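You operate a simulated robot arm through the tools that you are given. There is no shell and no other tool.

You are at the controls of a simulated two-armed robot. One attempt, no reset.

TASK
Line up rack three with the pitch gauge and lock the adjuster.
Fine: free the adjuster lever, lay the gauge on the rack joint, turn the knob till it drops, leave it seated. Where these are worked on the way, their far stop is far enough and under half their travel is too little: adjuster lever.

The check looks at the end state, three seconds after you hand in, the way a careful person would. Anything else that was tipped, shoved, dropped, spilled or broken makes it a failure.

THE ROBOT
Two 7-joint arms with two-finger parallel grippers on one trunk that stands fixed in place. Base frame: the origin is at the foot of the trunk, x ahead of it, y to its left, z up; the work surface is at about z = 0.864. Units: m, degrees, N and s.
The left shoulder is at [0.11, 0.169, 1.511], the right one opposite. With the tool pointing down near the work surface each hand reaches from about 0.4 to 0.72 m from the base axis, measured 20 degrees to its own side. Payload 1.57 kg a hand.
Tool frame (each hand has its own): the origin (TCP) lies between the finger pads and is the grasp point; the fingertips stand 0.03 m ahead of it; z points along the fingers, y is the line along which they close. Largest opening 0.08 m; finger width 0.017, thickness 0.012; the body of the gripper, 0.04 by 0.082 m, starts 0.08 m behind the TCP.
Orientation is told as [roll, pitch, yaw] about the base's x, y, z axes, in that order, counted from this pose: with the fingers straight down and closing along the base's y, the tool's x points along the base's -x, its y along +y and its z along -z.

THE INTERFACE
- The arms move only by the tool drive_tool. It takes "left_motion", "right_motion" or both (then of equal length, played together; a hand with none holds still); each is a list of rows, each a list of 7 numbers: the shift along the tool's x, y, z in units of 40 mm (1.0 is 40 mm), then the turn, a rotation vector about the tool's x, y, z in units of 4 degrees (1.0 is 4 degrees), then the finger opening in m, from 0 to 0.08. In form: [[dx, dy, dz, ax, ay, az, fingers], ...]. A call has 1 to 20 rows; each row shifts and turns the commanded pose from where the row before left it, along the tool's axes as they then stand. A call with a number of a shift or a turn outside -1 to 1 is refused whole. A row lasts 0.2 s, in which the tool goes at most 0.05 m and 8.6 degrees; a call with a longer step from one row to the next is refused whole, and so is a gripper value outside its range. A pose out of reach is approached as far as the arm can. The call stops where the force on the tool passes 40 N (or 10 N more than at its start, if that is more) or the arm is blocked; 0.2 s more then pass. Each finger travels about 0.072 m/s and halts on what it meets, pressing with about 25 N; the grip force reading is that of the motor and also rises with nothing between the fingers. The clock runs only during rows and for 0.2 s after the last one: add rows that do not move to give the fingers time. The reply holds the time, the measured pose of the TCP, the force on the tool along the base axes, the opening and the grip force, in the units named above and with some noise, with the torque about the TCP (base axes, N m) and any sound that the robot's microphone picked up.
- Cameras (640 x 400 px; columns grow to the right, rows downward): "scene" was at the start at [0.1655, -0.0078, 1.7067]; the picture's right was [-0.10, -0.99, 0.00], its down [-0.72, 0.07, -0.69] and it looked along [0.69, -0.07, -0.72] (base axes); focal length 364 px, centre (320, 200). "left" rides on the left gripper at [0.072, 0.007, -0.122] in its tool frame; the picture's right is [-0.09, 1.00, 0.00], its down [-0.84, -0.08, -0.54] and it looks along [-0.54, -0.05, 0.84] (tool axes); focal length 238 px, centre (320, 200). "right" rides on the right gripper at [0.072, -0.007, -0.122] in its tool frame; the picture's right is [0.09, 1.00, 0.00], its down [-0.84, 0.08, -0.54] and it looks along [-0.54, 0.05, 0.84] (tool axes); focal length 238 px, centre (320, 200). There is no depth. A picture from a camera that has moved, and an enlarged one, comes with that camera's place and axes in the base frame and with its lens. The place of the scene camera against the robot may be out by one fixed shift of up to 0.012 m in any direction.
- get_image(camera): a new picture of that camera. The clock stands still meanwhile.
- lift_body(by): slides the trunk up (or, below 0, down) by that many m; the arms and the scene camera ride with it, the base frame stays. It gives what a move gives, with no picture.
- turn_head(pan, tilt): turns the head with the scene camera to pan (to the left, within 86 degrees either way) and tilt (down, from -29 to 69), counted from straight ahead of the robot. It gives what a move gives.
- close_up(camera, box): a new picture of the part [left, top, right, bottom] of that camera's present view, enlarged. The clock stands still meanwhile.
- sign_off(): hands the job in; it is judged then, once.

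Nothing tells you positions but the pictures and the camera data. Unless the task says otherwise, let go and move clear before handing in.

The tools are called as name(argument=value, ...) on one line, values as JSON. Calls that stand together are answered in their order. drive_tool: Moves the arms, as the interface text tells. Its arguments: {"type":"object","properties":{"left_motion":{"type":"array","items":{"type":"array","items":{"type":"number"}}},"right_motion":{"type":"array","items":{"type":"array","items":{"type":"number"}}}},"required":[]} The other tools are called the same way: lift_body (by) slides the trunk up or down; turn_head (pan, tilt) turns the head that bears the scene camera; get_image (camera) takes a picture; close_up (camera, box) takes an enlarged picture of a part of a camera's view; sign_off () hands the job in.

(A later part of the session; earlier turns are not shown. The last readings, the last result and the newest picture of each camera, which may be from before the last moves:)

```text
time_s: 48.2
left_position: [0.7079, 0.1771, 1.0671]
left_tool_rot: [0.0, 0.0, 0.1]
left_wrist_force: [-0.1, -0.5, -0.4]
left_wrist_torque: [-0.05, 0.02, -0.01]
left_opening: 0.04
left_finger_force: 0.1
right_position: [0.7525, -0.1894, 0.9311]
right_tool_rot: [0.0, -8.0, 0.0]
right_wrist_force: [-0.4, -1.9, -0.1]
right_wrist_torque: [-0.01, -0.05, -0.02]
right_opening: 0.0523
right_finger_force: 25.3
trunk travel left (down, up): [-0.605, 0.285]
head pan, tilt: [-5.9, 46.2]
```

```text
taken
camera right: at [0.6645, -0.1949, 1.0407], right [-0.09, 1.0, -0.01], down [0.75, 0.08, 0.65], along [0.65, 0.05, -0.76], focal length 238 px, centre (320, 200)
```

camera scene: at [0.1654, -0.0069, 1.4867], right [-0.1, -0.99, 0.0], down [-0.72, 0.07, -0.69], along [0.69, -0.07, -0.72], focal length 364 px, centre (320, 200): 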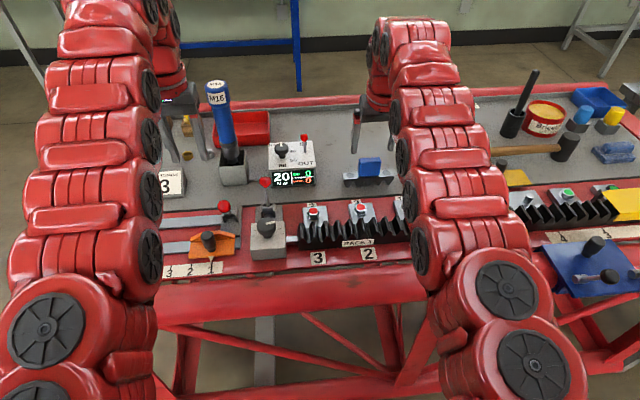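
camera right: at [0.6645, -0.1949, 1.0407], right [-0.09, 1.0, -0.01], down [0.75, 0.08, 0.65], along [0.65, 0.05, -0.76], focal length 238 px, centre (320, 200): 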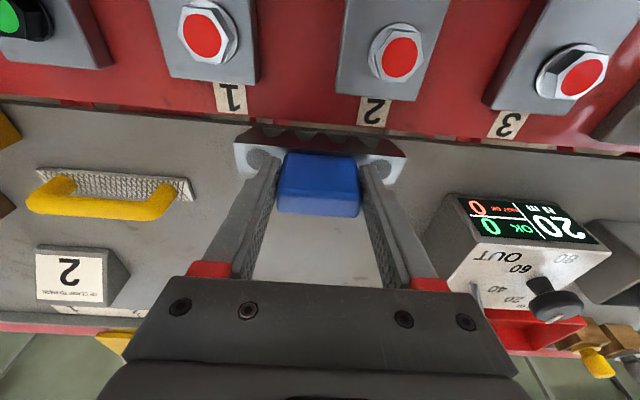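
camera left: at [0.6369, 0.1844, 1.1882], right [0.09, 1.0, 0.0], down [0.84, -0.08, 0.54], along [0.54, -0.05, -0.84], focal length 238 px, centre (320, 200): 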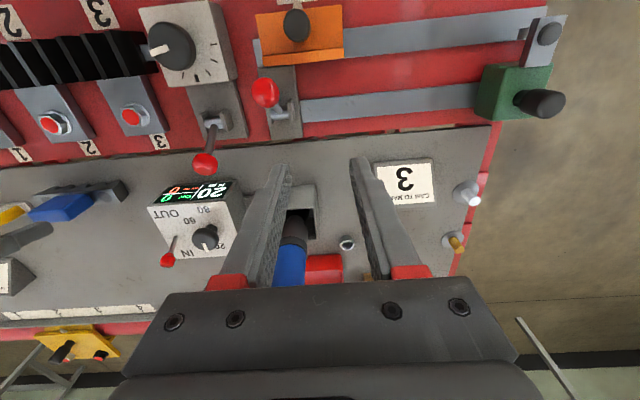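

Gripped well. I'll lift straight up.

drive_tool(right_motion=[[-0.07, 0, -0.4, 0, 0, 0, 0.035], [-0.093, 0, -0.66, 0, 0, 0, 0.035], [-0.093, 0, -0.66, 0, 0, 0, 0.035], [0, 0, 0, 0, 0, 0, 0.035]])

lift_body(by=0.22)

get_image(camera="right")

get_image(camera="scene")

```text
time_s: 49.2
left_position: [0.7087, 0.1756, 1.0662]
left_tool_rot: [0.0, 0.1, 0.1]
left_wrist_force: [-1.2, 0.3, -0.6]
left_wrist_torque: [0.02, 0.01, 0.0]
left_opening: 0.04
left_finger_force: 0.0
right_position: [0.7535, -0.1877, 0.9998]
right_tool_rot: [0.1, -8.1, 0.0]
right_wrist_force: [-0.2, -0.4, -4.5]
right_wrist_torque: [0.0, 0.01, 0.0]
right_opening: 0.0519
right_finger_force: 25.0
trunk travel left (down, up): [-0.605, 0.285]
head pan, tilt: [-5.9, 46.2]
```

```text
time_s: 51.5
left_position: [0.71, 0.1778, 1.286]
left_tool_rot: [0.0, 0.1, -0.1]
left_wrist_force: [0.9, 0.1, -0.2]
left_wrist_torque: [0.01, 0.01, -0.02]
left_opening: 0.0399
left_finger_force: 0.0
right_position: [0.7535, -0.1873, 1.2212]
right_tool_rot: [0.0, -8.0, 0.0]
right_wrist_force: [0.6, 0.4, -4.4]
right_wrist_torque: [0.0, 0.05, 0.02]
right_opening: 0.0518
right_finger_force: 24.8
trunk travel left (down, up): [-0.825, 0.065]
head pan, tilt: [-5.9, 46.2]
```

```text
taken
camera right: at [0.6653, -0.1938, 1.3313], right [-0.09, 1.0, -0.01], down [0.75, 0.08, 0.65], along [0.65, 0.05, -0.76], focal length 238 px, centre (320, 200)
```

right: 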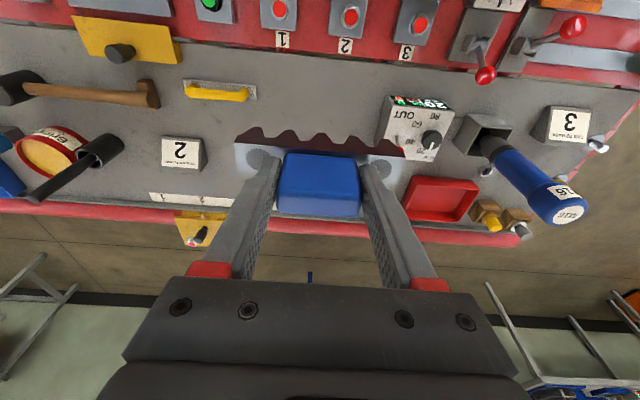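

```text
taken
camera scene: at [0.1664, -0.008, 1.7065], right [-0.1, -0.99, 0.0], down [-0.72, 0.07, -0.69], along [0.69, -0.07, -0.72], focal length 364 px, centre (320, 200)
```

scene: 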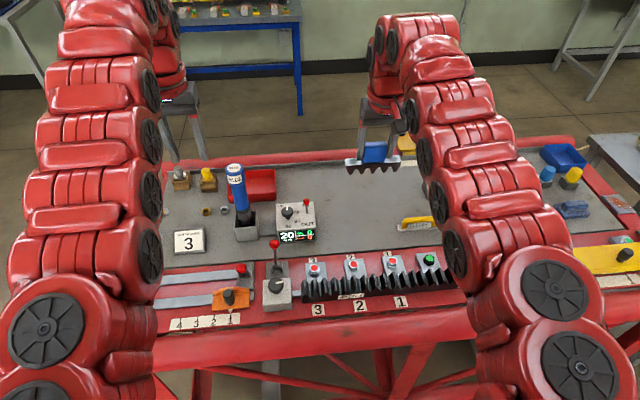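

The gauge is level in the grip. I'll descend and move toward the joint in stages.

drive_tool(right_motion=[[0.18, -0.16, 0.375, 0, 0, 0, 0.035], [0.357, -0.333, 0.749, 0, 0, 0, 0.035], [0.357, -0.333, 0.749, 0, 0, 0, 0.035], [0.357, -0.333, 0.749, 0, 0, 0, 0.035], [0.357, -0.333, 0.749, 0, 0, 0, 0.035], [0.357, -0.333, 0.749, 0, 0, 0, 0.035], [0.18, -0.16, 0.375, 0, 0, 0, 0.035], [0, 0, 0, 0, 0, 0, 0.035]])

get_image(camera="right")

```text
time_s: 53.3
left_position: [0.7097, 0.178, 1.2857]
left_tool_rot: [0.0, 0.0, 0.1]
left_wrist_force: [-0.6, 0.4, -0.7]
left_wrist_torque: [0.02, 0.02, 0.01]
left_opening: 0.0398
left_finger_force: 0.0
right_position: [0.6927, -0.2657, 1.0315]
right_tool_rot: [0.0, -8.0, 0.0]
right_wrist_force: [0.3, -0.3, -3.8]
right_wrist_torque: [0.01, -0.01, 0.01]
right_opening: 0.0518
right_finger_force: 25.3
trunk travel left (down, up): [-0.825, 0.065]
head pan, tilt: [-5.9, 46.2]
```

```text
taken
camera right: at [0.604, -0.2724, 1.1416], right [-0.09, 1.0, -0.01], down [0.75, 0.08, 0.65], along [0.65, 0.05, -0.76], focal length 238 px, centre (320, 200)
```

right: 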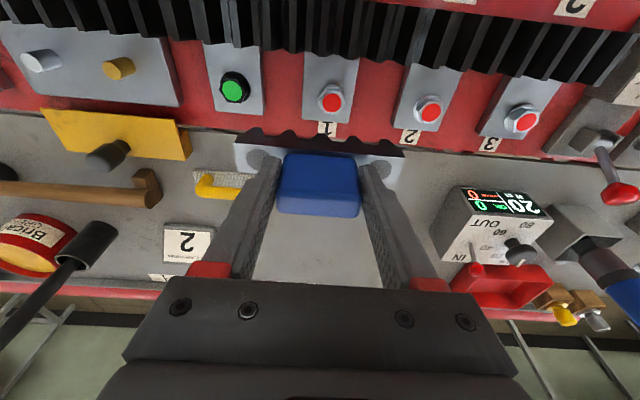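

drive_tool(right_motion=[[0.4375, -0.243, -0.061, 0, 0, 0, 0.035], [0.4375, -0.243, -0.061, 0, 0, 0, 0.035], [0.4375, -0.243, -0.061, 0, 0, 0, 0.035], [0.4375, -0.243, -0.061, 0, 0, 0, 0.035], [0, 0, 0, 0, 0, 0, 0.035]])

get_image(camera="right")

close_up(camera="scene", box=[340, 200, 500, 310])

```text
time_s: 54.5
left_position: [0.7089, 0.1766, 1.2853]
left_tool_rot: [0.1, 0.1, 0.0]
left_wrist_force: [0.5, -0.2, -0.1]
left_wrist_torque: [-0.01, 0.03, -0.03]
left_opening: 0.0401
left_finger_force: 0.2
right_position: [0.6227, -0.3042, 1.0301]
right_tool_rot: [0.1, -7.9, 0.0]
right_wrist_force: [-0.2, -0.2, -3.6]
right_wrist_torque: [0.02, 0.02, 0.0]
right_opening: 0.0517
right_finger_force: 24.9
trunk travel left (down, up): [-0.825, 0.065]
head pan, tilt: [-5.9, 46.2]
```

```text
taken
camera right: at [0.5341, -0.3118, 1.1406], right [-0.09, 1.0, -0.01], down [0.75, 0.08, 0.65], along [0.65, 0.05, -0.76], focal length 238 px, centre (320, 200)
```

right: 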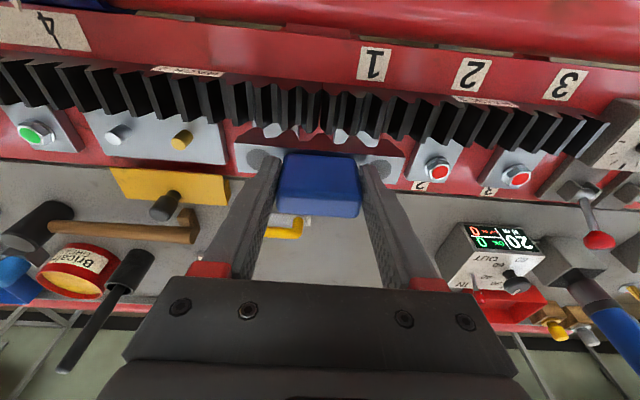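

```text
3.64 times, centred on (420, 255) of scene
camera zoom: at [0.1664, -0.008, 1.7066], right [-0.1, -0.99, 0.0], down [-0.72, 0.07, -0.69], along [0.69, -0.07, -0.72], focal length 1323 px, centre (-44, 0)
```

zoom: 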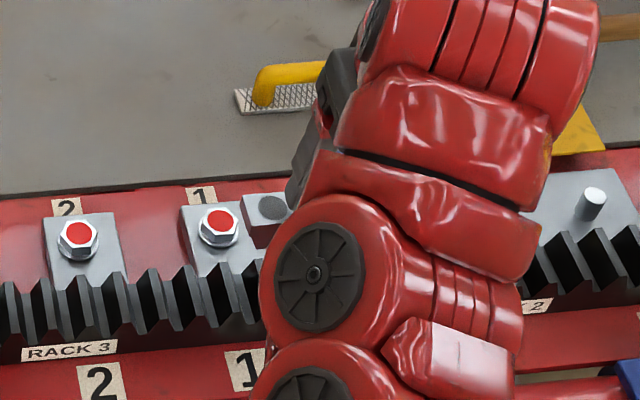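

The joint is reachable with no clipping. I'll zoom in to check how the gauge teeth line up with the rack 2 valleys.

close_up(camera="right", box=[220, 70, 420, 195])

close_up(camera="right", box=[260, 80, 360, 142])

```text
3.20 times, centred on (320, 132) of right
camera zoom: at [0.5341, -0.3118, 1.1406], right [-0.09, 1.0, -0.01], down [0.75, 0.08, 0.65], along [0.65, 0.05, -0.76], focal length 763 px, centre (320, 416)
```

zoom: 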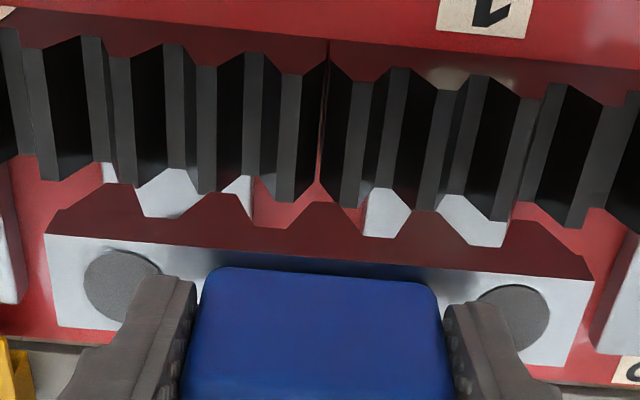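

```text
6.40 times, centred on (310, 111) of right
camera zoom: at [0.5341, -0.3118, 1.1406], right [-0.09, 1.0, -0.01], down [0.75, 0.08, 0.65], along [0.65, 0.05, -0.76], focal length 1525 px, centre (384, 770)
```

zoom: 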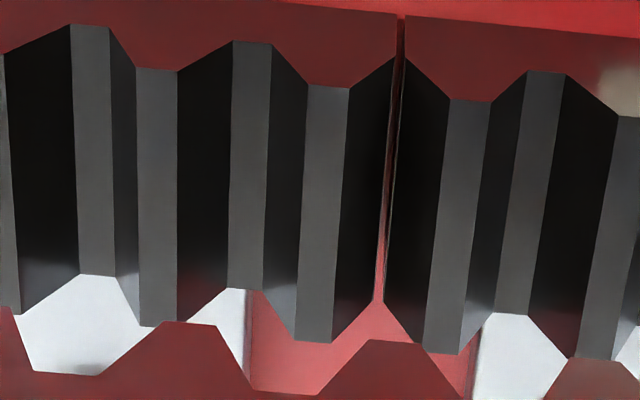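

The gauge centre sits about 2 mm toward -y of the ideal joint valley. With rack 3 off by 4.4 mm, that is the balanced resting place between both racks. I'll lower straight down to just above contact.

drive_tool(right_motion=[[0.05, 0, 0.356, 0, 0, 0, 0.035], [0.05, 0, 0.356, 0, 0, 0, 0.035], [0.05, 0, 0.356, 0, 0, 0, 0.035], [0.035, 0, 0.25, 0, 0, 0, 0.035], [0, 0, 0, 0, 0, 0, 0.035]])

close_up(camera="right", box=[220, 70, 420, 195])

get_image(camera="right")

```text
time_s: 55.7
left_position: [0.7091, 0.177, 1.2857]
left_tool_rot: [0.0, 0.1, 0.0]
left_wrist_force: [0.7, -0.1, 1.2]
left_wrist_torque: [0.04, 0.02, -0.01]
left_opening: 0.0398
left_finger_force: 0.2
right_position: [0.6217, -0.3059, 0.9757]
right_tool_rot: [0.0, -8.0, 0.1]
right_wrist_force: [-0.4, 0.0, -3.9]
right_wrist_torque: [-0.02, 0.0, -0.02]
right_opening: 0.0519
right_finger_force: 25.2
trunk travel left (down, up): [-0.825, 0.065]
head pan, tilt: [-5.9, 46.2]
```

```text
3.20 times, centred on (320, 132) of right
camera zoom: at [0.5333, -0.3118, 1.0864], right [-0.09, 1.0, -0.01], down [0.75, 0.08, 0.65], along [0.65, 0.05, -0.76], focal length 763 px, centre (320, 416)
```

zoom: 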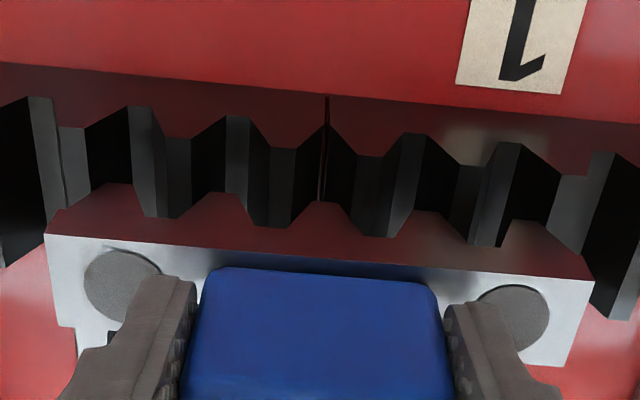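

```text
taken
camera right: at [0.5333, -0.3118, 1.0864], right [-0.09, 1.0, -0.01], down [0.75, 0.08, 0.65], along [0.65, 0.05, -0.76], focal length 238 px, centre (320, 200)
```

right: 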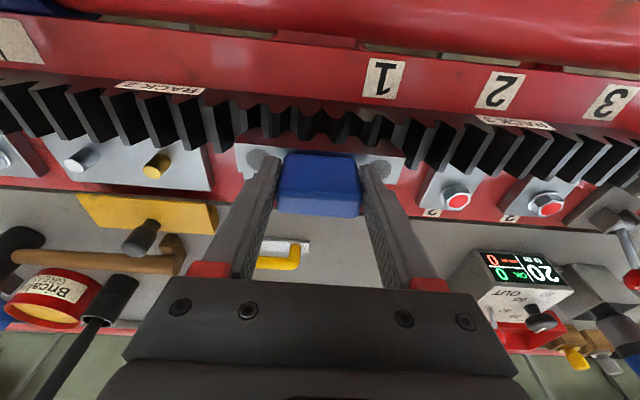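

The gauge's centre tooth is over the middle of the joint, balanced between both racks. I'll lower in small steps and watch the force.

drive_tool(right_motion=[[0.0104, 0, 0.074, 0, 0, 0, 0.035], [0.0104, 0, 0.074, 0, 0, 0, 0.035], [0, 0, 0, 0, 0, 0, 0.035]])

close_up(camera="right", box=[220, 70, 420, 195])

```text
time_s: 56.5
left_position: [0.7091, 0.1777, 1.2848]
left_tool_rot: [-0.1, -0.1, 0.0]
left_wrist_force: [-0.3, -0.4, 0.0]
left_wrist_torque: [0.01, 0.02, 0.0]
left_opening: 0.0401
left_finger_force: 0.1
right_position: [0.6228, -0.304, 0.971]
right_tool_rot: [0.1, -8.0, 0.0]
right_wrist_force: [-0.3, -0.5, -3.9]
right_wrist_torque: [0.0, 0.04, -0.02]
right_opening: 0.0519
right_finger_force: 24.8
trunk travel left (down, up): [-0.825, 0.065]
head pan, tilt: [-5.9, 46.2]
```

```text
3.20 times, centred on (320, 132) of right
camera zoom: at [0.5337, -0.3113, 1.0812], right [-0.09, 1.0, -0.01], down [0.75, 0.08, 0.65], along [0.65, 0.05, -0.76], focal length 763 px, centre (320, 416)
```

zoom: 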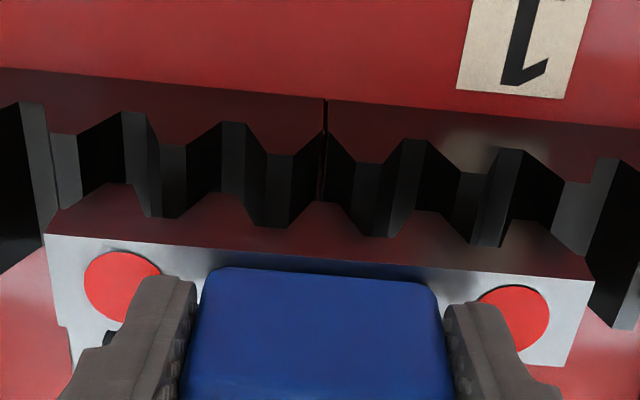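

The indicator discs on the gauge have turned red, so it senses that it's over the joint but not seated. I'll keep lowering gently.

drive_tool(right_motion=[[0.0104, 0, 0.074, 0, 0, 0, 0.035], [0.0104, 0, 0.074, 0, 0, 0, 0.035], [0, 0, 0, 0, 0, 0, 0.035]])

close_up(camera="right", box=[220, 70, 420, 195])

```text
time_s: 57.3
left_position: [0.7097, 0.1775, 1.2852]
left_tool_rot: [0.1, 0.2, 0.0]
left_wrist_force: [-0.3, 0.1, 0.9]
left_wrist_torque: [-0.01, 0.01, 0.0]
left_opening: 0.04
left_finger_force: 0.1
right_position: [0.6222, -0.3049, 0.9652]
right_tool_rot: [0.1, -8.0, 0.0]
right_wrist_force: [0.2, -0.1, -4.0]
right_wrist_torque: [0.01, 0.05, 0.03]
right_opening: 0.0521
right_finger_force: 24.5
trunk travel left (down, up): [-0.825, 0.065]
head pan, tilt: [-5.9, 46.2]
```

```text
3.20 times, centred on (320, 132) of right
camera zoom: at [0.534, -0.3115, 1.0754], right [-0.09, 1.0, -0.01], down [0.75, 0.08, 0.65], along [0.65, 0.05, -0.76], focal length 763 px, centre (320, 416)
```

zoom: 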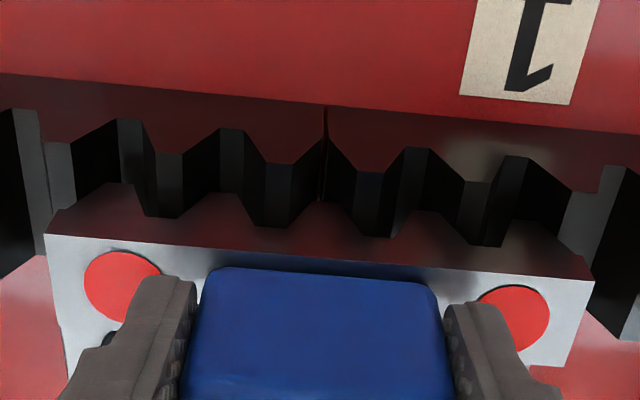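

drive_tool(right_motion=[[0.0104, 0, 0.05, 0, 0, 0, 0.035], [0.0104, 0, 0.05, 0, 0, 0, 0.035], [0, 0, 0, 0, 0, 0, 0.035]])

close_up(camera="right", box=[220, 70, 420, 195])

```text
time_s: 58.1
left_position: [0.7105, 0.1763, 1.2854]
left_tool_rot: [0.0, 0.0, -0.1]
left_wrist_force: [0.1, 0.1, -0.2]
left_wrist_torque: [-0.03, 0.01, 0.01]
left_opening: 0.0399
left_finger_force: 0.0
right_position: [0.6229, -0.3052, 0.9613]
right_tool_rot: [0.0, -7.9, -0.1]
right_wrist_force: [-0.2, -3.2, -1.2]
right_wrist_torque: [-0.04, 0.03, -0.06]
right_opening: 0.0518
right_finger_force: 24.9
trunk travel left (down, up): [-0.825, 0.065]
head pan, tilt: [-5.9, 46.2]
```

```text
3.20 times, centred on (320, 132) of right
camera zoom: at [0.5337, -0.3122, 1.0717], right [-0.09, 1.0, -0.01], down [0.75, 0.08, 0.65], along [0.65, 0.05, -0.76], focal length 763 px, centre (320, 416)
```

zoom: 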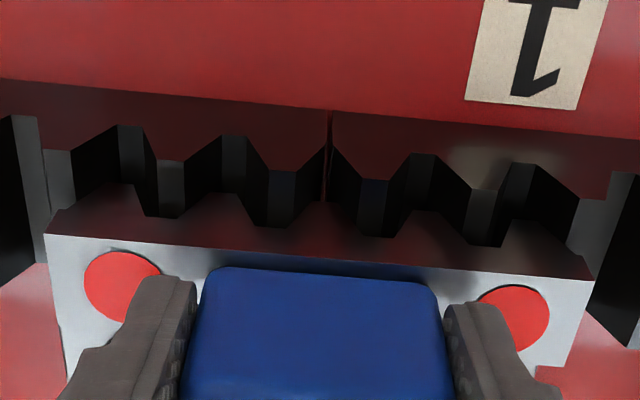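

Contact made: it's resting on the flanks of both racks. I'll open the fingers and let it settle.

drive_tool(right_motion=[[0, 0, 0.015, 0, 0, 0, 0.035], [0, 0, 0, 0, 0, 0, 0.052], [0, 0, 0, 0, 0, 0, 0.058], [0, 0, 0, 0, 0, 0, 0.064], [0, 0, 0, 0, 0, 0, 0.068], [0, 0, 0, 0, 0, 0, 0.068]])

get_image(camera="right")

close_up(camera="right", box=[220, 70, 420, 195])

```text
time_s: 59.5
left_position: [0.7096, 0.177, 1.286]
left_tool_rot: [0.0, -0.1, 0.1]
left_wrist_force: [-0.7, -0.1, -0.4]
left_wrist_torque: [0.04, -0.02, 0.01]
left_opening: 0.0401
left_finger_force: 0.1
right_position: [0.6223, -0.3043, 0.9626]
right_tool_rot: [-0.1, -8.0, 0.0]
right_wrist_force: [0.6, -0.1, 0.1]
right_wrist_torque: [-0.01, 0.04, -0.02]
right_opening: 0.068
right_finger_force: 0.1
trunk travel left (down, up): [-0.825, 0.065]
head pan, tilt: [-5.9, 46.2]
```

```text
taken
camera right: at [0.5339, -0.3117, 1.0713], right [-0.09, 1.0, -0.01], down [0.75, 0.08, 0.65], along [0.65, 0.05, -0.76], focal length 238 px, centre (320, 200)
```

right: 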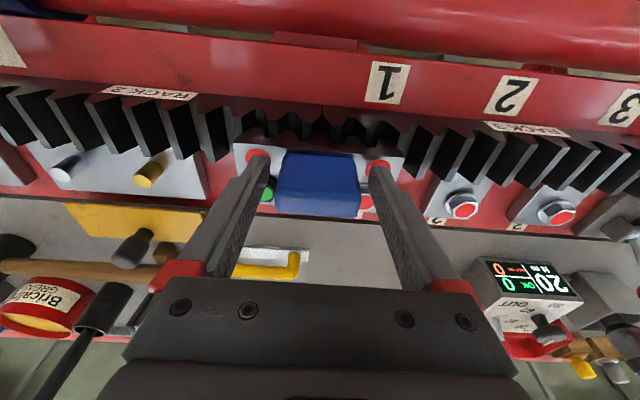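

```text
3.20 times, centred on (320, 132) of right
camera zoom: at [0.5339, -0.3117, 1.0713], right [-0.09, 1.0, -0.01], down [0.75, 0.08, 0.65], along [0.65, 0.05, -0.76], focal length 763 px, centre (320, 416)
```

zoom: 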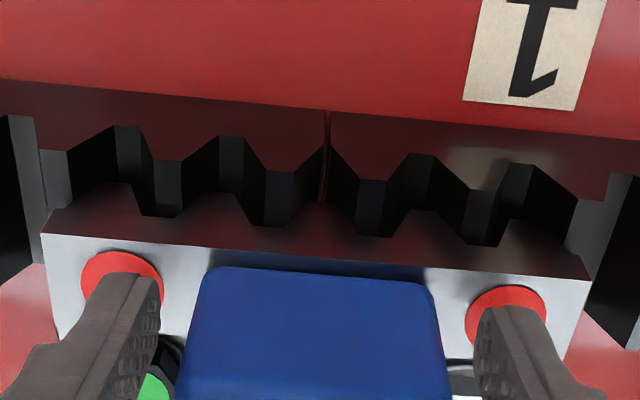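

The gauge rests raised on the joint with red indicators. Next I'll bring the left hand over the knob at about (0.625, 0.048), where the box top is at z≈0.901.

drive_tool(left_motion=[[0.083, -0.2375, 0.858, 0, 0, 0, 0.06], [0.083, -0.2375, 0.858, 0, 0, 0, 0.06], [0.083, -0.2375, 0.858, 0, 0, 0, 0.06], [0.083, -0.2375, 0.858, 0, 0, 0, 0.06], [0.083, -0.2375, 0.858, 0, 0, 0, 0.06], [0.083, -0.2375, 0.858, 0, 0, 0, 0.06], [0.406, -0.45, 0.5, 0, 0, 0, 0.06], [0.406, -0.45, 0.5, 0, 0, 0, 0.06], [0.406, -0.45, 0.5, 0, 0, 0, 0.06], [0.406, -0.45, 0.5, 0, 0, 0, 0.06], [0, 0, 0, 0, 0, 0, 0.06]])

get_image(camera="left")

get_image(camera="scene")

```text
time_s: 61.9
left_position: [0.6212, 0.0483, 1.0011]
left_tool_rot: [0.0, 0.1, 0.0]
left_wrist_force: [-0.5, -0.1, -1.2]
left_wrist_torque: [-0.02, 0.03, -0.03]
left_opening: 0.0599
left_finger_force: 0.0
right_position: [0.6217, -0.3048, 0.9603]
right_tool_rot: [0.0, -8.0, -0.1]
right_wrist_force: [-0.1, -0.1, -0.8]
right_wrist_torque: [-0.03, -0.01, 0.0]
right_opening: 0.0681
right_finger_force: 0.1
trunk travel left (down, up): [-0.825, 0.065]
head pan, tilt: [-5.9, 46.2]
```

```text
taken
camera left: at [0.5497, 0.0546, 1.1237], right [0.09, 1.0, 0.0], down [0.84, -0.08, 0.54], along [0.54, -0.05, -0.84], focal length 238 px, centre (320, 200)
```

left: 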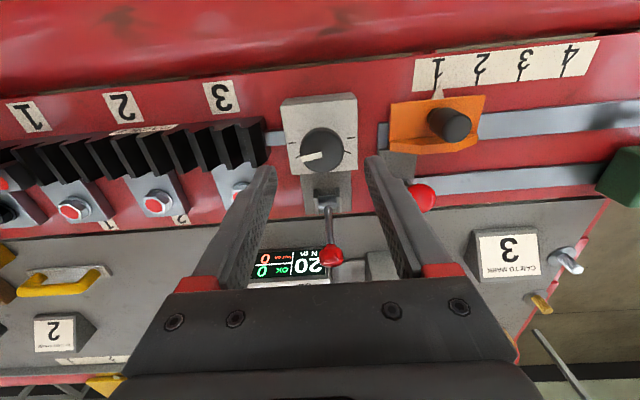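

```text
taken
camera scene: at [0.1658, -0.0078, 1.7067], right [-0.1, -0.99, 0.0], down [-0.72, 0.07, -0.69], along [0.69, -0.07, -0.72], focal length 364 px, centre (320, 200)
```

scene: 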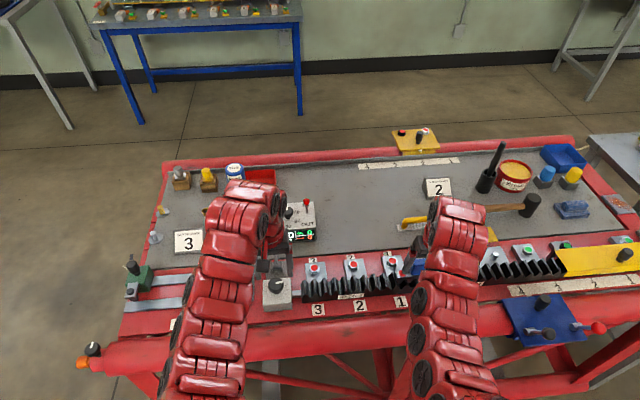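

I'll pre-rotate the left hand clockwise by 40° above the knob, so that I have a long counter-clockwise stroke available.

drive_tool(left_motion=[[-0.08, 0.015, 0, 0, 0, 0, 0.06], [0, 0, 0, 0, 0, 1, 0.06], [0, 0, 0, 0, 0, 1, 0.06], [0, 0, 0, 0, 0, 1, 0.06], [0, 0, 0, 0, 0, 1, 0.06], [0, 0, 0, 0, 0, 1, 0.06], [0, 0, 0, 0, 0, 1, 0.06], [0, 0, 0, 0, 0, 1, 0.06], [0, 0, 0, 0, 0, 1, 0.06], [0, 0, 0, 0, 0, 1, 0.06], [0, 0, 0, 0, 0, 1, 0.06], [0, 0, 0, 0, 0, 0, 0.06]])

get_image(camera="left")

```text
time_s: 64.5
left_position: [0.6263, 0.0477, 1.0003]
left_tool_rot: [0.0, 0.1, -40.1]
left_wrist_force: [0.8, 0.3, 0.2]
left_wrist_torque: [-0.02, -0.03, 0.02]
left_opening: 0.0599
left_finger_force: 0.1
right_position: [0.6225, -0.3042, 0.9612]
right_tool_rot: [0.0, -8.0, 0.1]
right_wrist_force: [-0.2, -0.1, 0.0]
right_wrist_torque: [0.01, -0.03, -0.02]
right_opening: 0.0679
right_finger_force: 0.0
trunk travel left (down, up): [-0.825, 0.065]
head pan, tilt: [-5.9, 46.2]
```

```text
taken
camera left: at [0.5765, 0.0994, 1.1231], right [0.71, 0.7, 0.0], down [0.59, -0.6, 0.54], along [0.38, -0.39, -0.84], focal length 238 px, centre (320, 200)
```

left: 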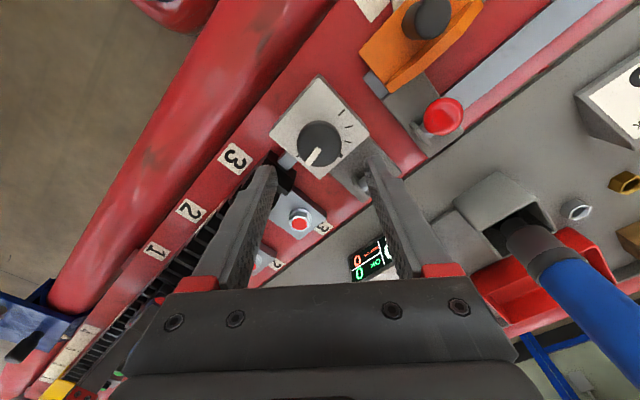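

Centred over the knob within 2 mm. I'll descend so the fingertips stop about 5 mm above the box, then close on the knob.

drive_tool(left_motion=[[0, 0.05, 0.4, 0, 0, 0, 0.06], [0, 0, 0.4, 0, 0, 0, 0.06], [0, 0, 0.4, 0, 0, 0, 0.06], [0, 0, 0.36, 0, 0, 0, 0.06], [0, 0, 0, 0, 0, 0, 0.06]])

get_image(camera="left")

close_up(camera="right", box=[480, 80, 640, 200])

```text
time_s: 65.7
left_position: [0.6272, 0.0503, 0.9375]
left_tool_rot: [-0.1, 0.1, -40.0]
left_wrist_force: [-0.7, 0.8, 0.1]
left_wrist_torque: [-0.02, -0.01, 0.01]
left_opening: 0.06
left_finger_force: 0.0
right_position: [0.6228, -0.3056, 0.9611]
right_tool_rot: [0.0, -8.0, 0.0]
right_wrist_force: [-0.7, 0.7, 1.2]
right_wrist_torque: [0.03, 0.02, -0.02]
right_opening: 0.0679
right_finger_force: 0.1
trunk travel left (down, up): [-0.825, 0.065]
head pan, tilt: [-5.9, 46.2]
```

```text
taken
camera left: at [0.5768, 0.1018, 1.0601], right [0.71, 0.7, 0.0], down [0.59, -0.6, 0.54], along [0.38, -0.39, -0.84], focal length 238 px, centre (320, 200)
```

left: 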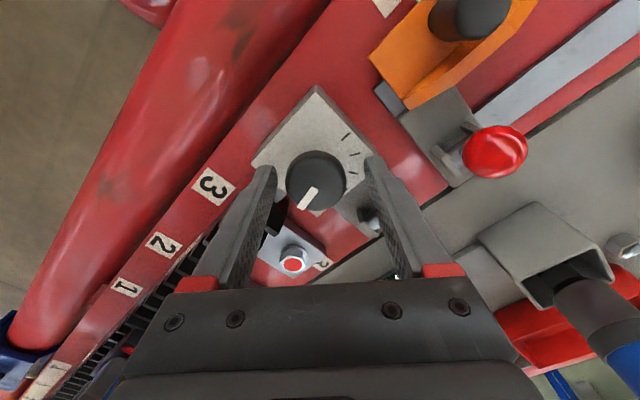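

```text
3.33 times, centred on (560, 140) of right
camera zoom: at [0.5338, -0.3119, 1.0714], right [-0.09, 1.0, -0.01], down [0.75, 0.08, 0.65], along [0.65, 0.05, -0.76], focal length 794 px, centre (-480, 400)
```

zoom: 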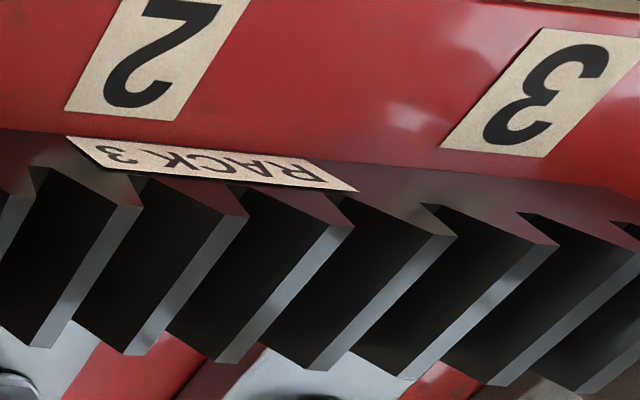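

The knob is nicely between the fingers. Closing on it now.

drive_tool(left_motion=[[0, 0, 0, 0, 0, 0, 0.045], [0, 0, 0, 0, 0, 0, 0.035], [0, 0, 0, 0, 0, 0, 0.025], [0, 0, 0, 0, 0, 0, 0.025]])

get_image(camera="left")

```text
time_s: 66.7
left_position: [0.6264, 0.0478, 0.9387]
left_tool_rot: [-0.1, 0.2, -40.1]
left_wrist_force: [-8.3, -9.5, -4.2]
left_wrist_torque: [-0.42, 0.14, 0.01]
left_opening: 0.0373
left_finger_force: 43.2
right_position: [0.622, -0.3058, 0.9613]
right_tool_rot: [0.1, -8.1, 0.0]
right_wrist_force: [-0.2, -0.5, 0.3]
right_wrist_torque: [0.0, -0.02, 0.01]
right_opening: 0.068
right_finger_force: 0.1
trunk travel left (down, up): [-0.825, 0.065]
head pan, tilt: [-5.9, 46.2]
```

```text
taken
camera left: at [0.5759, 0.0997, 1.0602], right [0.71, 0.7, 0.0], down [0.59, -0.6, 0.54], along [0.38, -0.39, -0.84], focal length 238 px, centre (320, 200)
```

left: 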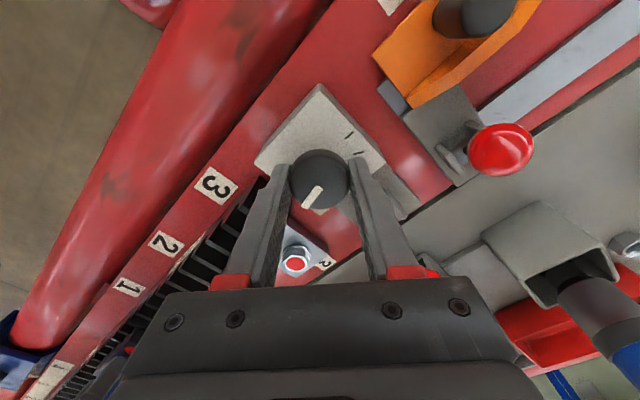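

I'll relieve the small sideways load and turn counter-clockwise 20° as a first test.

drive_tool(left_motion=[[0, -0.05, 0, 0, 0, 0, 0.025], [0, 0, 0, 0, 0, -1, 0.025], [0, 0, 0, 0, 0, -1, 0.025], [0, 0, 0, 0, 0, -1, 0.025], [0, 0, 0, 0, 0, -1, 0.025], [0, 0, 0, 0, 0, -1, 0.025], [0, 0, 0, 0, 0, 0, 0.025]])

get_image(camera="left")

close_up(camera="right", box=[220, 70, 420, 195])

```text
time_s: 68.3
left_position: [0.6256, 0.0494, 0.9384]
left_tool_rot: [0.1, -0.1, -19.9]
left_wrist_force: [-8.9, -1.3, -6.2]
left_wrist_torque: [-0.07, -0.05, 0.02]
left_opening: 0.0373
left_finger_force: 43.4
right_position: [0.6215, -0.3048, 0.9612]
right_tool_rot: [0.0, -8.1, 0.0]
right_wrist_force: [0.2, 0.3, -0.2]
right_wrist_torque: [0.04, 0.02, 0.02]
right_opening: 0.068
right_finger_force: 0.0
trunk travel left (down, up): [-0.825, 0.065]
head pan, tilt: [-5.9, 46.2]
```

```text
taken
camera left: at [0.5613, 0.0793, 1.0602], right [0.43, 0.9, 0.0], down [0.76, -0.36, 0.54], along [0.49, -0.23, -0.84], focal length 238 px, centre (320, 200)
```

left: 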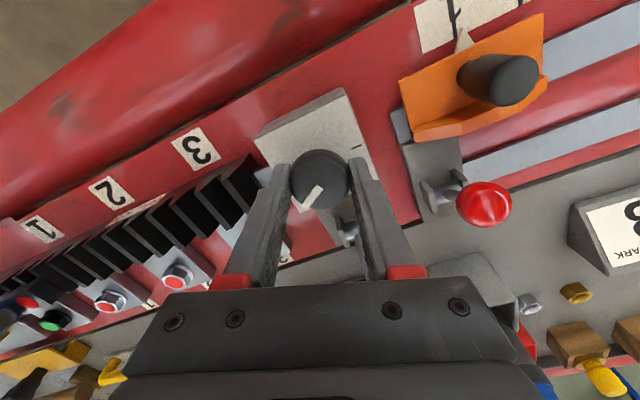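

```text
3.20 times, centred on (320, 132) of right
camera zoom: at [0.5334, -0.3117, 1.0715], right [-0.09, 1.0, -0.01], down [0.75, 0.08, 0.65], along [0.65, 0.05, -0.76], focal length 763 px, centre (320, 416)
```

zoom: 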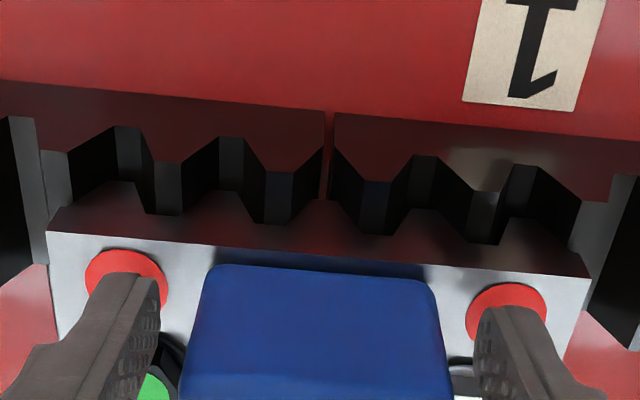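

The rack gap widened by about 1.2 mm for 20°, so the direction is right and roughly 70–75° in total will be needed. I'll continue another 32°.

drive_tool(left_motion=[[0.04, 0, 0, 0, 0, -1, 0.025], [0, 0, 0, 0, 0, -1, 0.025], [0, 0, 0, 0, 0, -1, 0.025], [0, 0, 0, 0, 0, -1, 0.025], [0, 0, 0, 0, 0, -1, 0.025], [0, 0, 0, 0, 0, -1, 0.025], [0, 0, 0, 0, 0, -1, 0.025], [0, 0, 0, 0, 0, -1, 0.025], [0, 0, 0, 0, 0, 0, 0.025]])

get_image(camera="left")

close_up(camera="right", box=[220, 70, 420, 195])

```text
time_s: 70.3
left_position: [0.6269, 0.0503, 0.9384]
left_tool_rot: [0.0, 0.0, 12.1]
left_wrist_force: [6.2, -1.2, 1.3]
left_wrist_torque: [0.01, 0.35, 0.01]
left_opening: 0.0376
left_finger_force: 43.3
right_position: [0.6239, -0.3067, 0.9611]
right_tool_rot: [-0.1, -8.0, 0.0]
right_wrist_force: [0.0, -0.9, 0.2]
right_wrist_torque: [-0.03, 0.01, -0.03]
right_opening: 0.0681
right_finger_force: 0.1
trunk travel left (down, up): [-0.825, 0.065]
head pan, tilt: [-5.9, 46.2]
```

```text
taken
camera left: at [0.5549, 0.0409, 1.0603], right [-0.12, 0.99, 0.0], down [0.83, 0.1, 0.54], along [0.54, 0.06, -0.84], focal length 238 px, centre (320, 200)
```

left: 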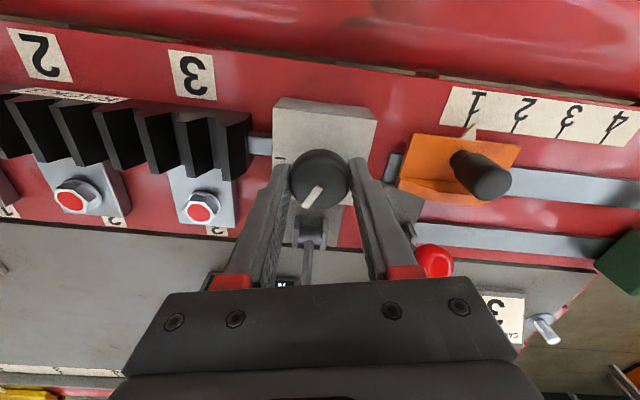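

```text
3.20 times, centred on (320, 132) of right
camera zoom: at [0.5345, -0.3118, 1.0711], right [-0.09, 1.0, -0.01], down [0.75, 0.08, 0.65], along [0.65, 0.05, -0.76], focal length 763 px, centre (320, 416)
```

zoom: 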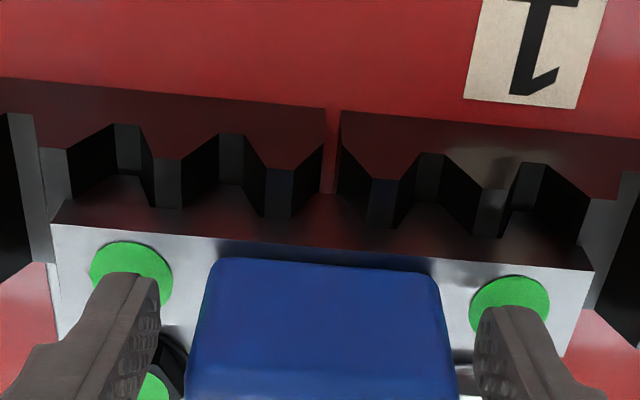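

The indicators have turned green, so the gauge has dropped. I'll zoom in to check how well the pitch lines up before releasing the knob.

close_up(camera="right", box=[240, 100, 400, 150])

close_up(camera="right", box=[280, 95, 380, 157])

close_up(camera="left", box=[240, 90, 400, 220])

```text
4.00 times, centred on (320, 125) of right
camera zoom: at [0.5345, -0.3118, 1.0711], right [-0.09, 1.0, -0.01], down [0.75, 0.08, 0.65], along [0.65, 0.05, -0.76], focal length 953 px, centre (320, 500)
```

zoom: 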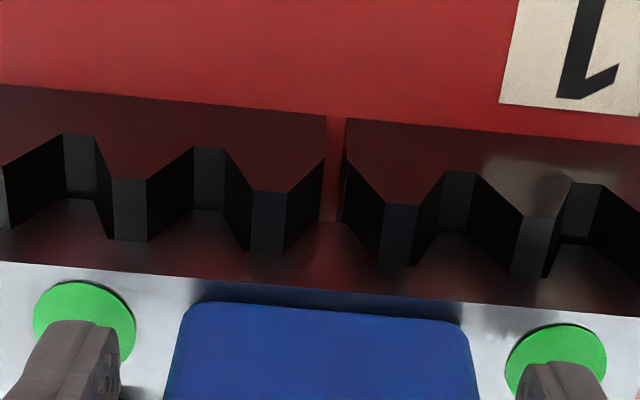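

```text
6.40 times, centred on (330, 126) of right
camera zoom: at [0.5345, -0.3118, 1.0711], right [-0.09, 1.0, -0.01], down [0.75, 0.08, 0.65], along [0.65, 0.05, -0.76], focal length 1525 px, centre (256, 674)
```

zoom: 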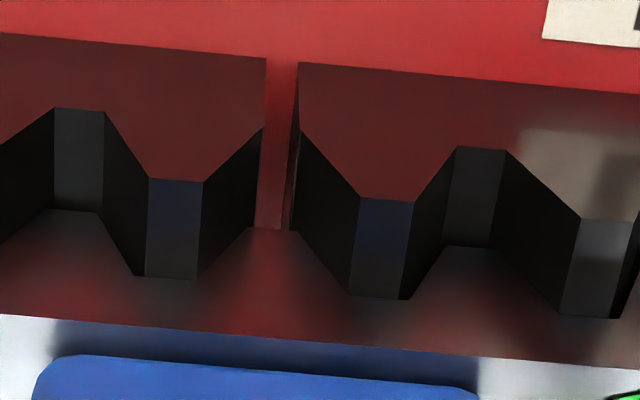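

```text
3.08 times, centred on (320, 155) of left
camera zoom: at [0.5549, 0.0409, 1.0603], right [-0.12, 0.99, 0.0], down [0.83, 0.1, 0.54], along [0.54, 0.06, -0.84], focal length 733 px, centre (320, 338)
```

zoom: 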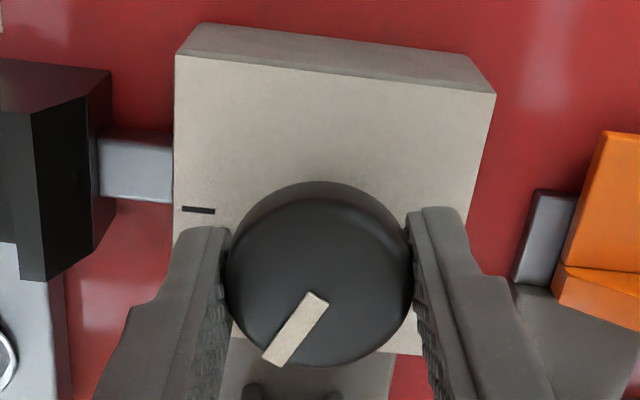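

It is green but still roughly 1–1.4 mm short of the exact pitch, with the pointer about 24° before the bold mark. I'll turn a little more in small steps and watch that the gauge stays green and seats deeper.

drive_tool(left_motion=[[0, 0, 0, 0, 0, -1, 0.025], [0, 0, 0, 0, 0, -1, 0.025], [0, 0, 0, 0, 0, 0, 0.025]])

close_up(camera="right", box=[240, 95, 400, 195])

close_up(camera="right", box=[280, 95, 380, 157])

```text
time_s: 71.1
left_position: [0.6262, 0.0492, 0.9373]
left_tool_rot: [0.1, 0.1, 20.0]
left_wrist_force: [6.8, -0.3, -1.1]
left_wrist_torque: [0.06, -0.19, 0.0]
left_opening: 0.0373
left_finger_force: 43.9
right_position: [0.6234, -0.3055, 0.9592]
right_tool_rot: [0.0, -8.0, -0.1]
right_wrist_force: [0.6, 0.3, -0.4]
right_wrist_torque: [-0.04, -0.03, -0.01]
right_opening: 0.0682
right_finger_force: 0.0
trunk travel left (down, up): [-0.825, 0.065]
head pan, tilt: [-5.9, 46.2]
```

```text
4.00 times, centred on (320, 145) of right
camera zoom: at [0.5347, -0.3118, 1.0709], right [-0.09, 1.0, -0.01], down [0.75, 0.08, 0.65], along [0.65, 0.05, -0.76], focal length 953 px, centre (320, 420)
```

zoom: 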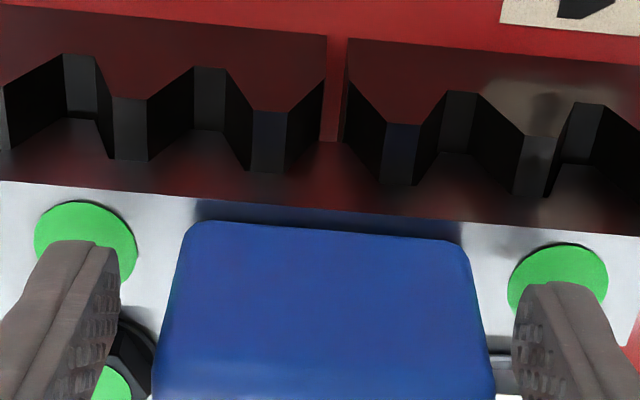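

```text
6.40 times, centred on (330, 126) of right
camera zoom: at [0.5347, -0.3118, 1.0709], right [-0.09, 1.0, -0.01], down [0.75, 0.08, 0.65], along [0.65, 0.05, -0.76], focal length 1525 px, centre (256, 674)
```

zoom: 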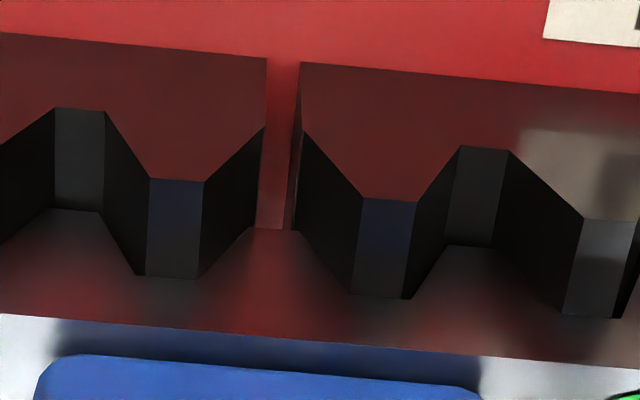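

The gauge is fully down (no further drop), and the spacing is about 24.5 mm against 25.2 mm. I'll turn another 12° to centre it.

drive_tool(left_motion=[[0, 0, 0, 0, 0, -1, 0.025], [0, 0, 0, 0, 0, -1, 0.025], [0, 0, 0, 0, 0, -1, 0.025], [0, 0, 0, 0, 0, 0, 0.025]])

close_up(camera="right", box=[240, 95, 400, 195])

close_up(camera="right", box=[280, 95, 380, 157])

close_up(camera="left", box=[240, 90, 400, 220])

```text
time_s: 72.1
left_position: [0.6264, 0.0505, 0.9374]
left_tool_rot: [0.0, 0.2, 32.1]
left_wrist_force: [5.2, 2.8, 2.2]
left_wrist_torque: [-0.01, 0.05, 0.0]
left_opening: 0.0372
left_finger_force: 43.4
right_position: [0.6227, -0.3043, 0.9605]
right_tool_rot: [0.0, -8.0, 0.0]
right_wrist_force: [0.3, 0.5, -0.3]
right_wrist_torque: [0.0, -0.02, 0.01]
right_opening: 0.068
right_finger_force: 0.1
trunk travel left (down, up): [-0.825, 0.065]
head pan, tilt: [-5.9, 46.2]
```

```text
4.00 times, centred on (320, 145) of right
camera zoom: at [0.5344, -0.3115, 1.0712], right [-0.09, 1.0, -0.01], down [0.75, 0.08, 0.65], along [0.65, 0.05, -0.76], focal length 953 px, centre (320, 420)
```

zoom: 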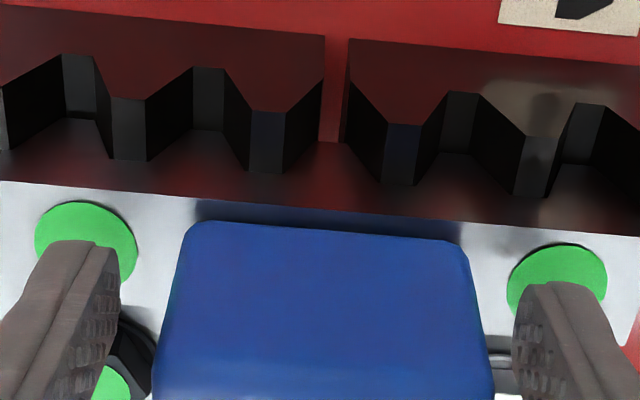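

```text
6.40 times, centred on (330, 126) of right
camera zoom: at [0.5344, -0.3115, 1.0712], right [-0.09, 1.0, -0.01], down [0.75, 0.08, 0.65], along [0.65, 0.05, -0.76], focal length 1525 px, centre (256, 674)
```

zoom: 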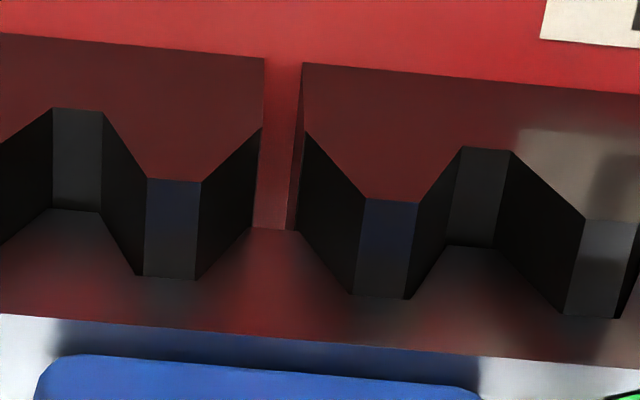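

```text
3.08 times, centred on (320, 155) of left
camera zoom: at [0.5621, 0.0174, 1.0603], right [-0.45, 0.89, 0.0], down [0.75, 0.38, 0.54], along [0.48, 0.24, -0.84], focal length 733 px, centre (320, 338)
```

zoom: 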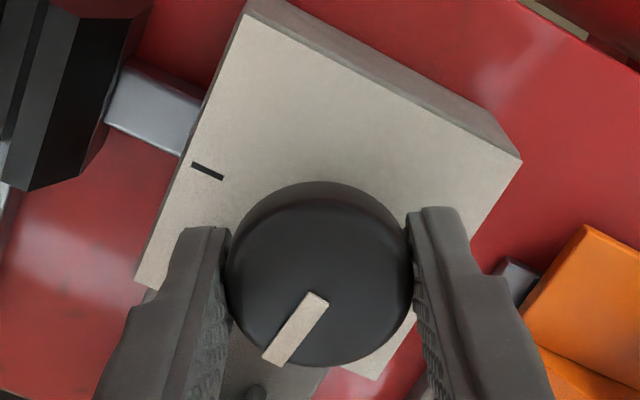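

Spacing is now about 25.0 against 25.2 mm, with the pointer 4° shy of the bold mark. One last 4° nudge, then I'll release the knob and lift off.

drive_tool(left_motion=[[0, 0, 0, 0, 0, -1, 0.025], [0, 0, 0, 0, 0, 0, 0.025]])

close_up(camera="right", box=[280, 95, 380, 157])

get_image(camera="right")

```text
time_s: 72.7
left_position: [0.6263, 0.0506, 0.9373]
left_tool_rot: [0.0, 0.1, 36.1]
left_wrist_force: [4.8, 3.3, 0.7]
left_wrist_torque: [0.17, -0.12, 0.02]
left_opening: 0.0372
left_finger_force: 43.5
right_position: [0.6225, -0.3054, 0.9612]
right_tool_rot: [0.0, -8.0, 0.1]
right_wrist_force: [-0.6, 0.4, 0.8]
right_wrist_torque: [0.0, -0.02, 0.01]
right_opening: 0.068
right_finger_force: 0.1
trunk travel left (down, up): [-0.825, 0.065]
head pan, tilt: [-5.9, 46.2]
```

```text
6.40 times, centred on (330, 126) of right
camera zoom: at [0.5344, -0.3113, 1.0711], right [-0.09, 1.0, -0.01], down [0.75, 0.08, 0.65], along [0.65, 0.05, -0.76], focal length 1525 px, centre (256, 674)
```

zoom: 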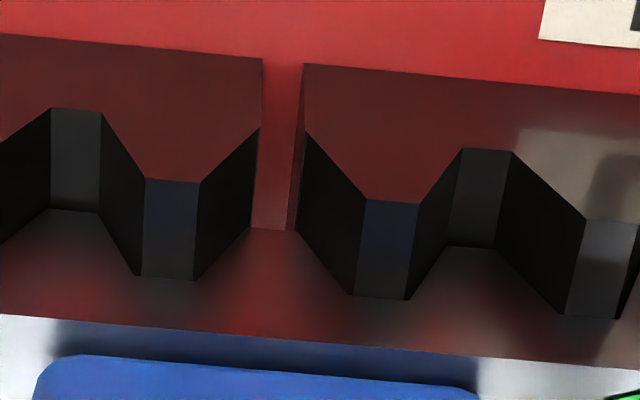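

```text
taken
camera right: at [0.5344, -0.3113, 1.0711], right [-0.09, 1.0, -0.01], down [0.75, 0.08, 0.65], along [0.65, 0.05, -0.76], focal length 238 px, centre (320, 200)
```

right: 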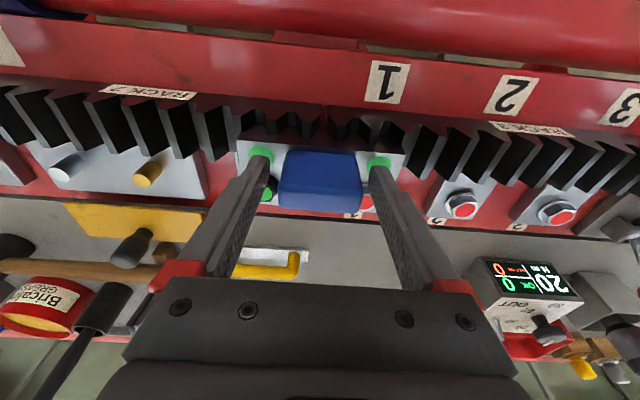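

Spacing across the joint now matches the pitch (25.3 against 25.3 mm) and the gauge is green and seated. I'll release the knob, lift and square up the left hand.

drive_tool(left_motion=[[0, 0, 0, 0, 0, 0, 0.045], [0, 0, 0, 0, 0, 0, 0.06], [0, 0, -0.3, 0, 0, 0, 0.06], [0, 0, -0.6, 0, 0, 0, 0.06], [0, 0, -0.7, 0, 0, 0, 0.06], [0, 0, -0.4, 0, 0, 0, 0.04], [0, 0, 0, 0, 0, 1, 0.02], [0, 0, 0, 0, 0, 1, 0.0], [0, 0, 0, 0, 0, 1, 0.0], [0, 0, 0, 0, 0, 1, 0.0], [0, 0, 0, 0, 0, 1, 0.0], [0, 0, 0, 0, 0, 1, 0.0], [0, 0, 0, 0, 0, 1, 0.0], [0, 0, 0, 0, 0, 1, 0.0], [0, 0, 0, 0, 0, 1, 0.0], [0, 0, 0, 0, 0, 0, 0.0]])

get_image(camera="left")

close_up(camera="right", box=[240, 95, 400, 195])

```text
time_s: 76.1
left_position: [0.6254, 0.049, 1.018]
left_tool_rot: [0.0, 0.0, -0.1]
left_wrist_force: [-0.1, 0.6, -0.4]
left_wrist_torque: [-0.01, 0.0, 0.01]
left_opening: 0.0001
left_finger_force: 21.5
left hand out of reach, approached as far as the arm can: row 4
right_position: [0.6222, -0.306, 0.9613]
right_tool_rot: [0.0, -8.0, 0.1]
right_wrist_force: [0.4, 0.2, 0.2]
right_wrist_torque: [0.02, -0.01, 0.03]
right_opening: 0.068
right_finger_force: 0.2
trunk travel left (down, up): [-0.825, 0.065]
head pan, tilt: [-5.9, 46.2]
```

```text
taken
camera left: at [0.554, 0.0558, 1.1401], right [0.09, 1.0, 0.0], down [0.84, -0.08, 0.54], along [0.54, -0.05, -0.84], focal length 238 px, centre (320, 200)
```

left: 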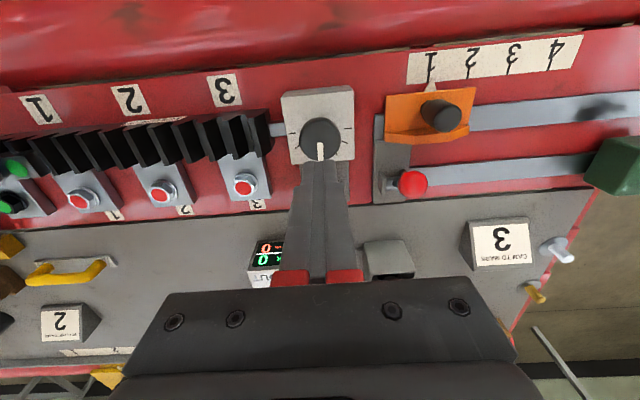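

```text
4.00 times, centred on (320, 145) of right
camera zoom: at [0.5339, -0.3117, 1.0714], right [-0.09, 1.0, -0.01], down [0.75, 0.08, 0.65], along [0.65, 0.05, -0.76], focal length 953 px, centre (320, 420)
```

zoom: 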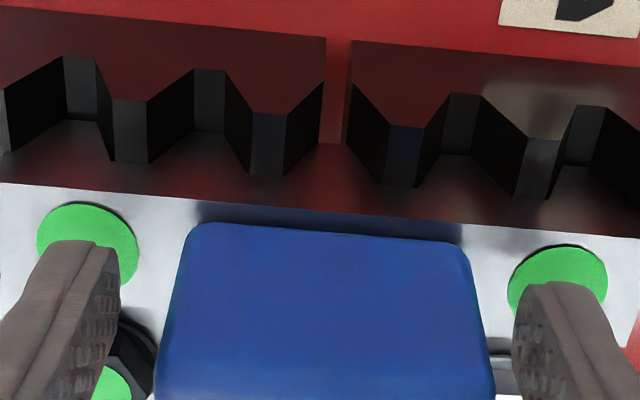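

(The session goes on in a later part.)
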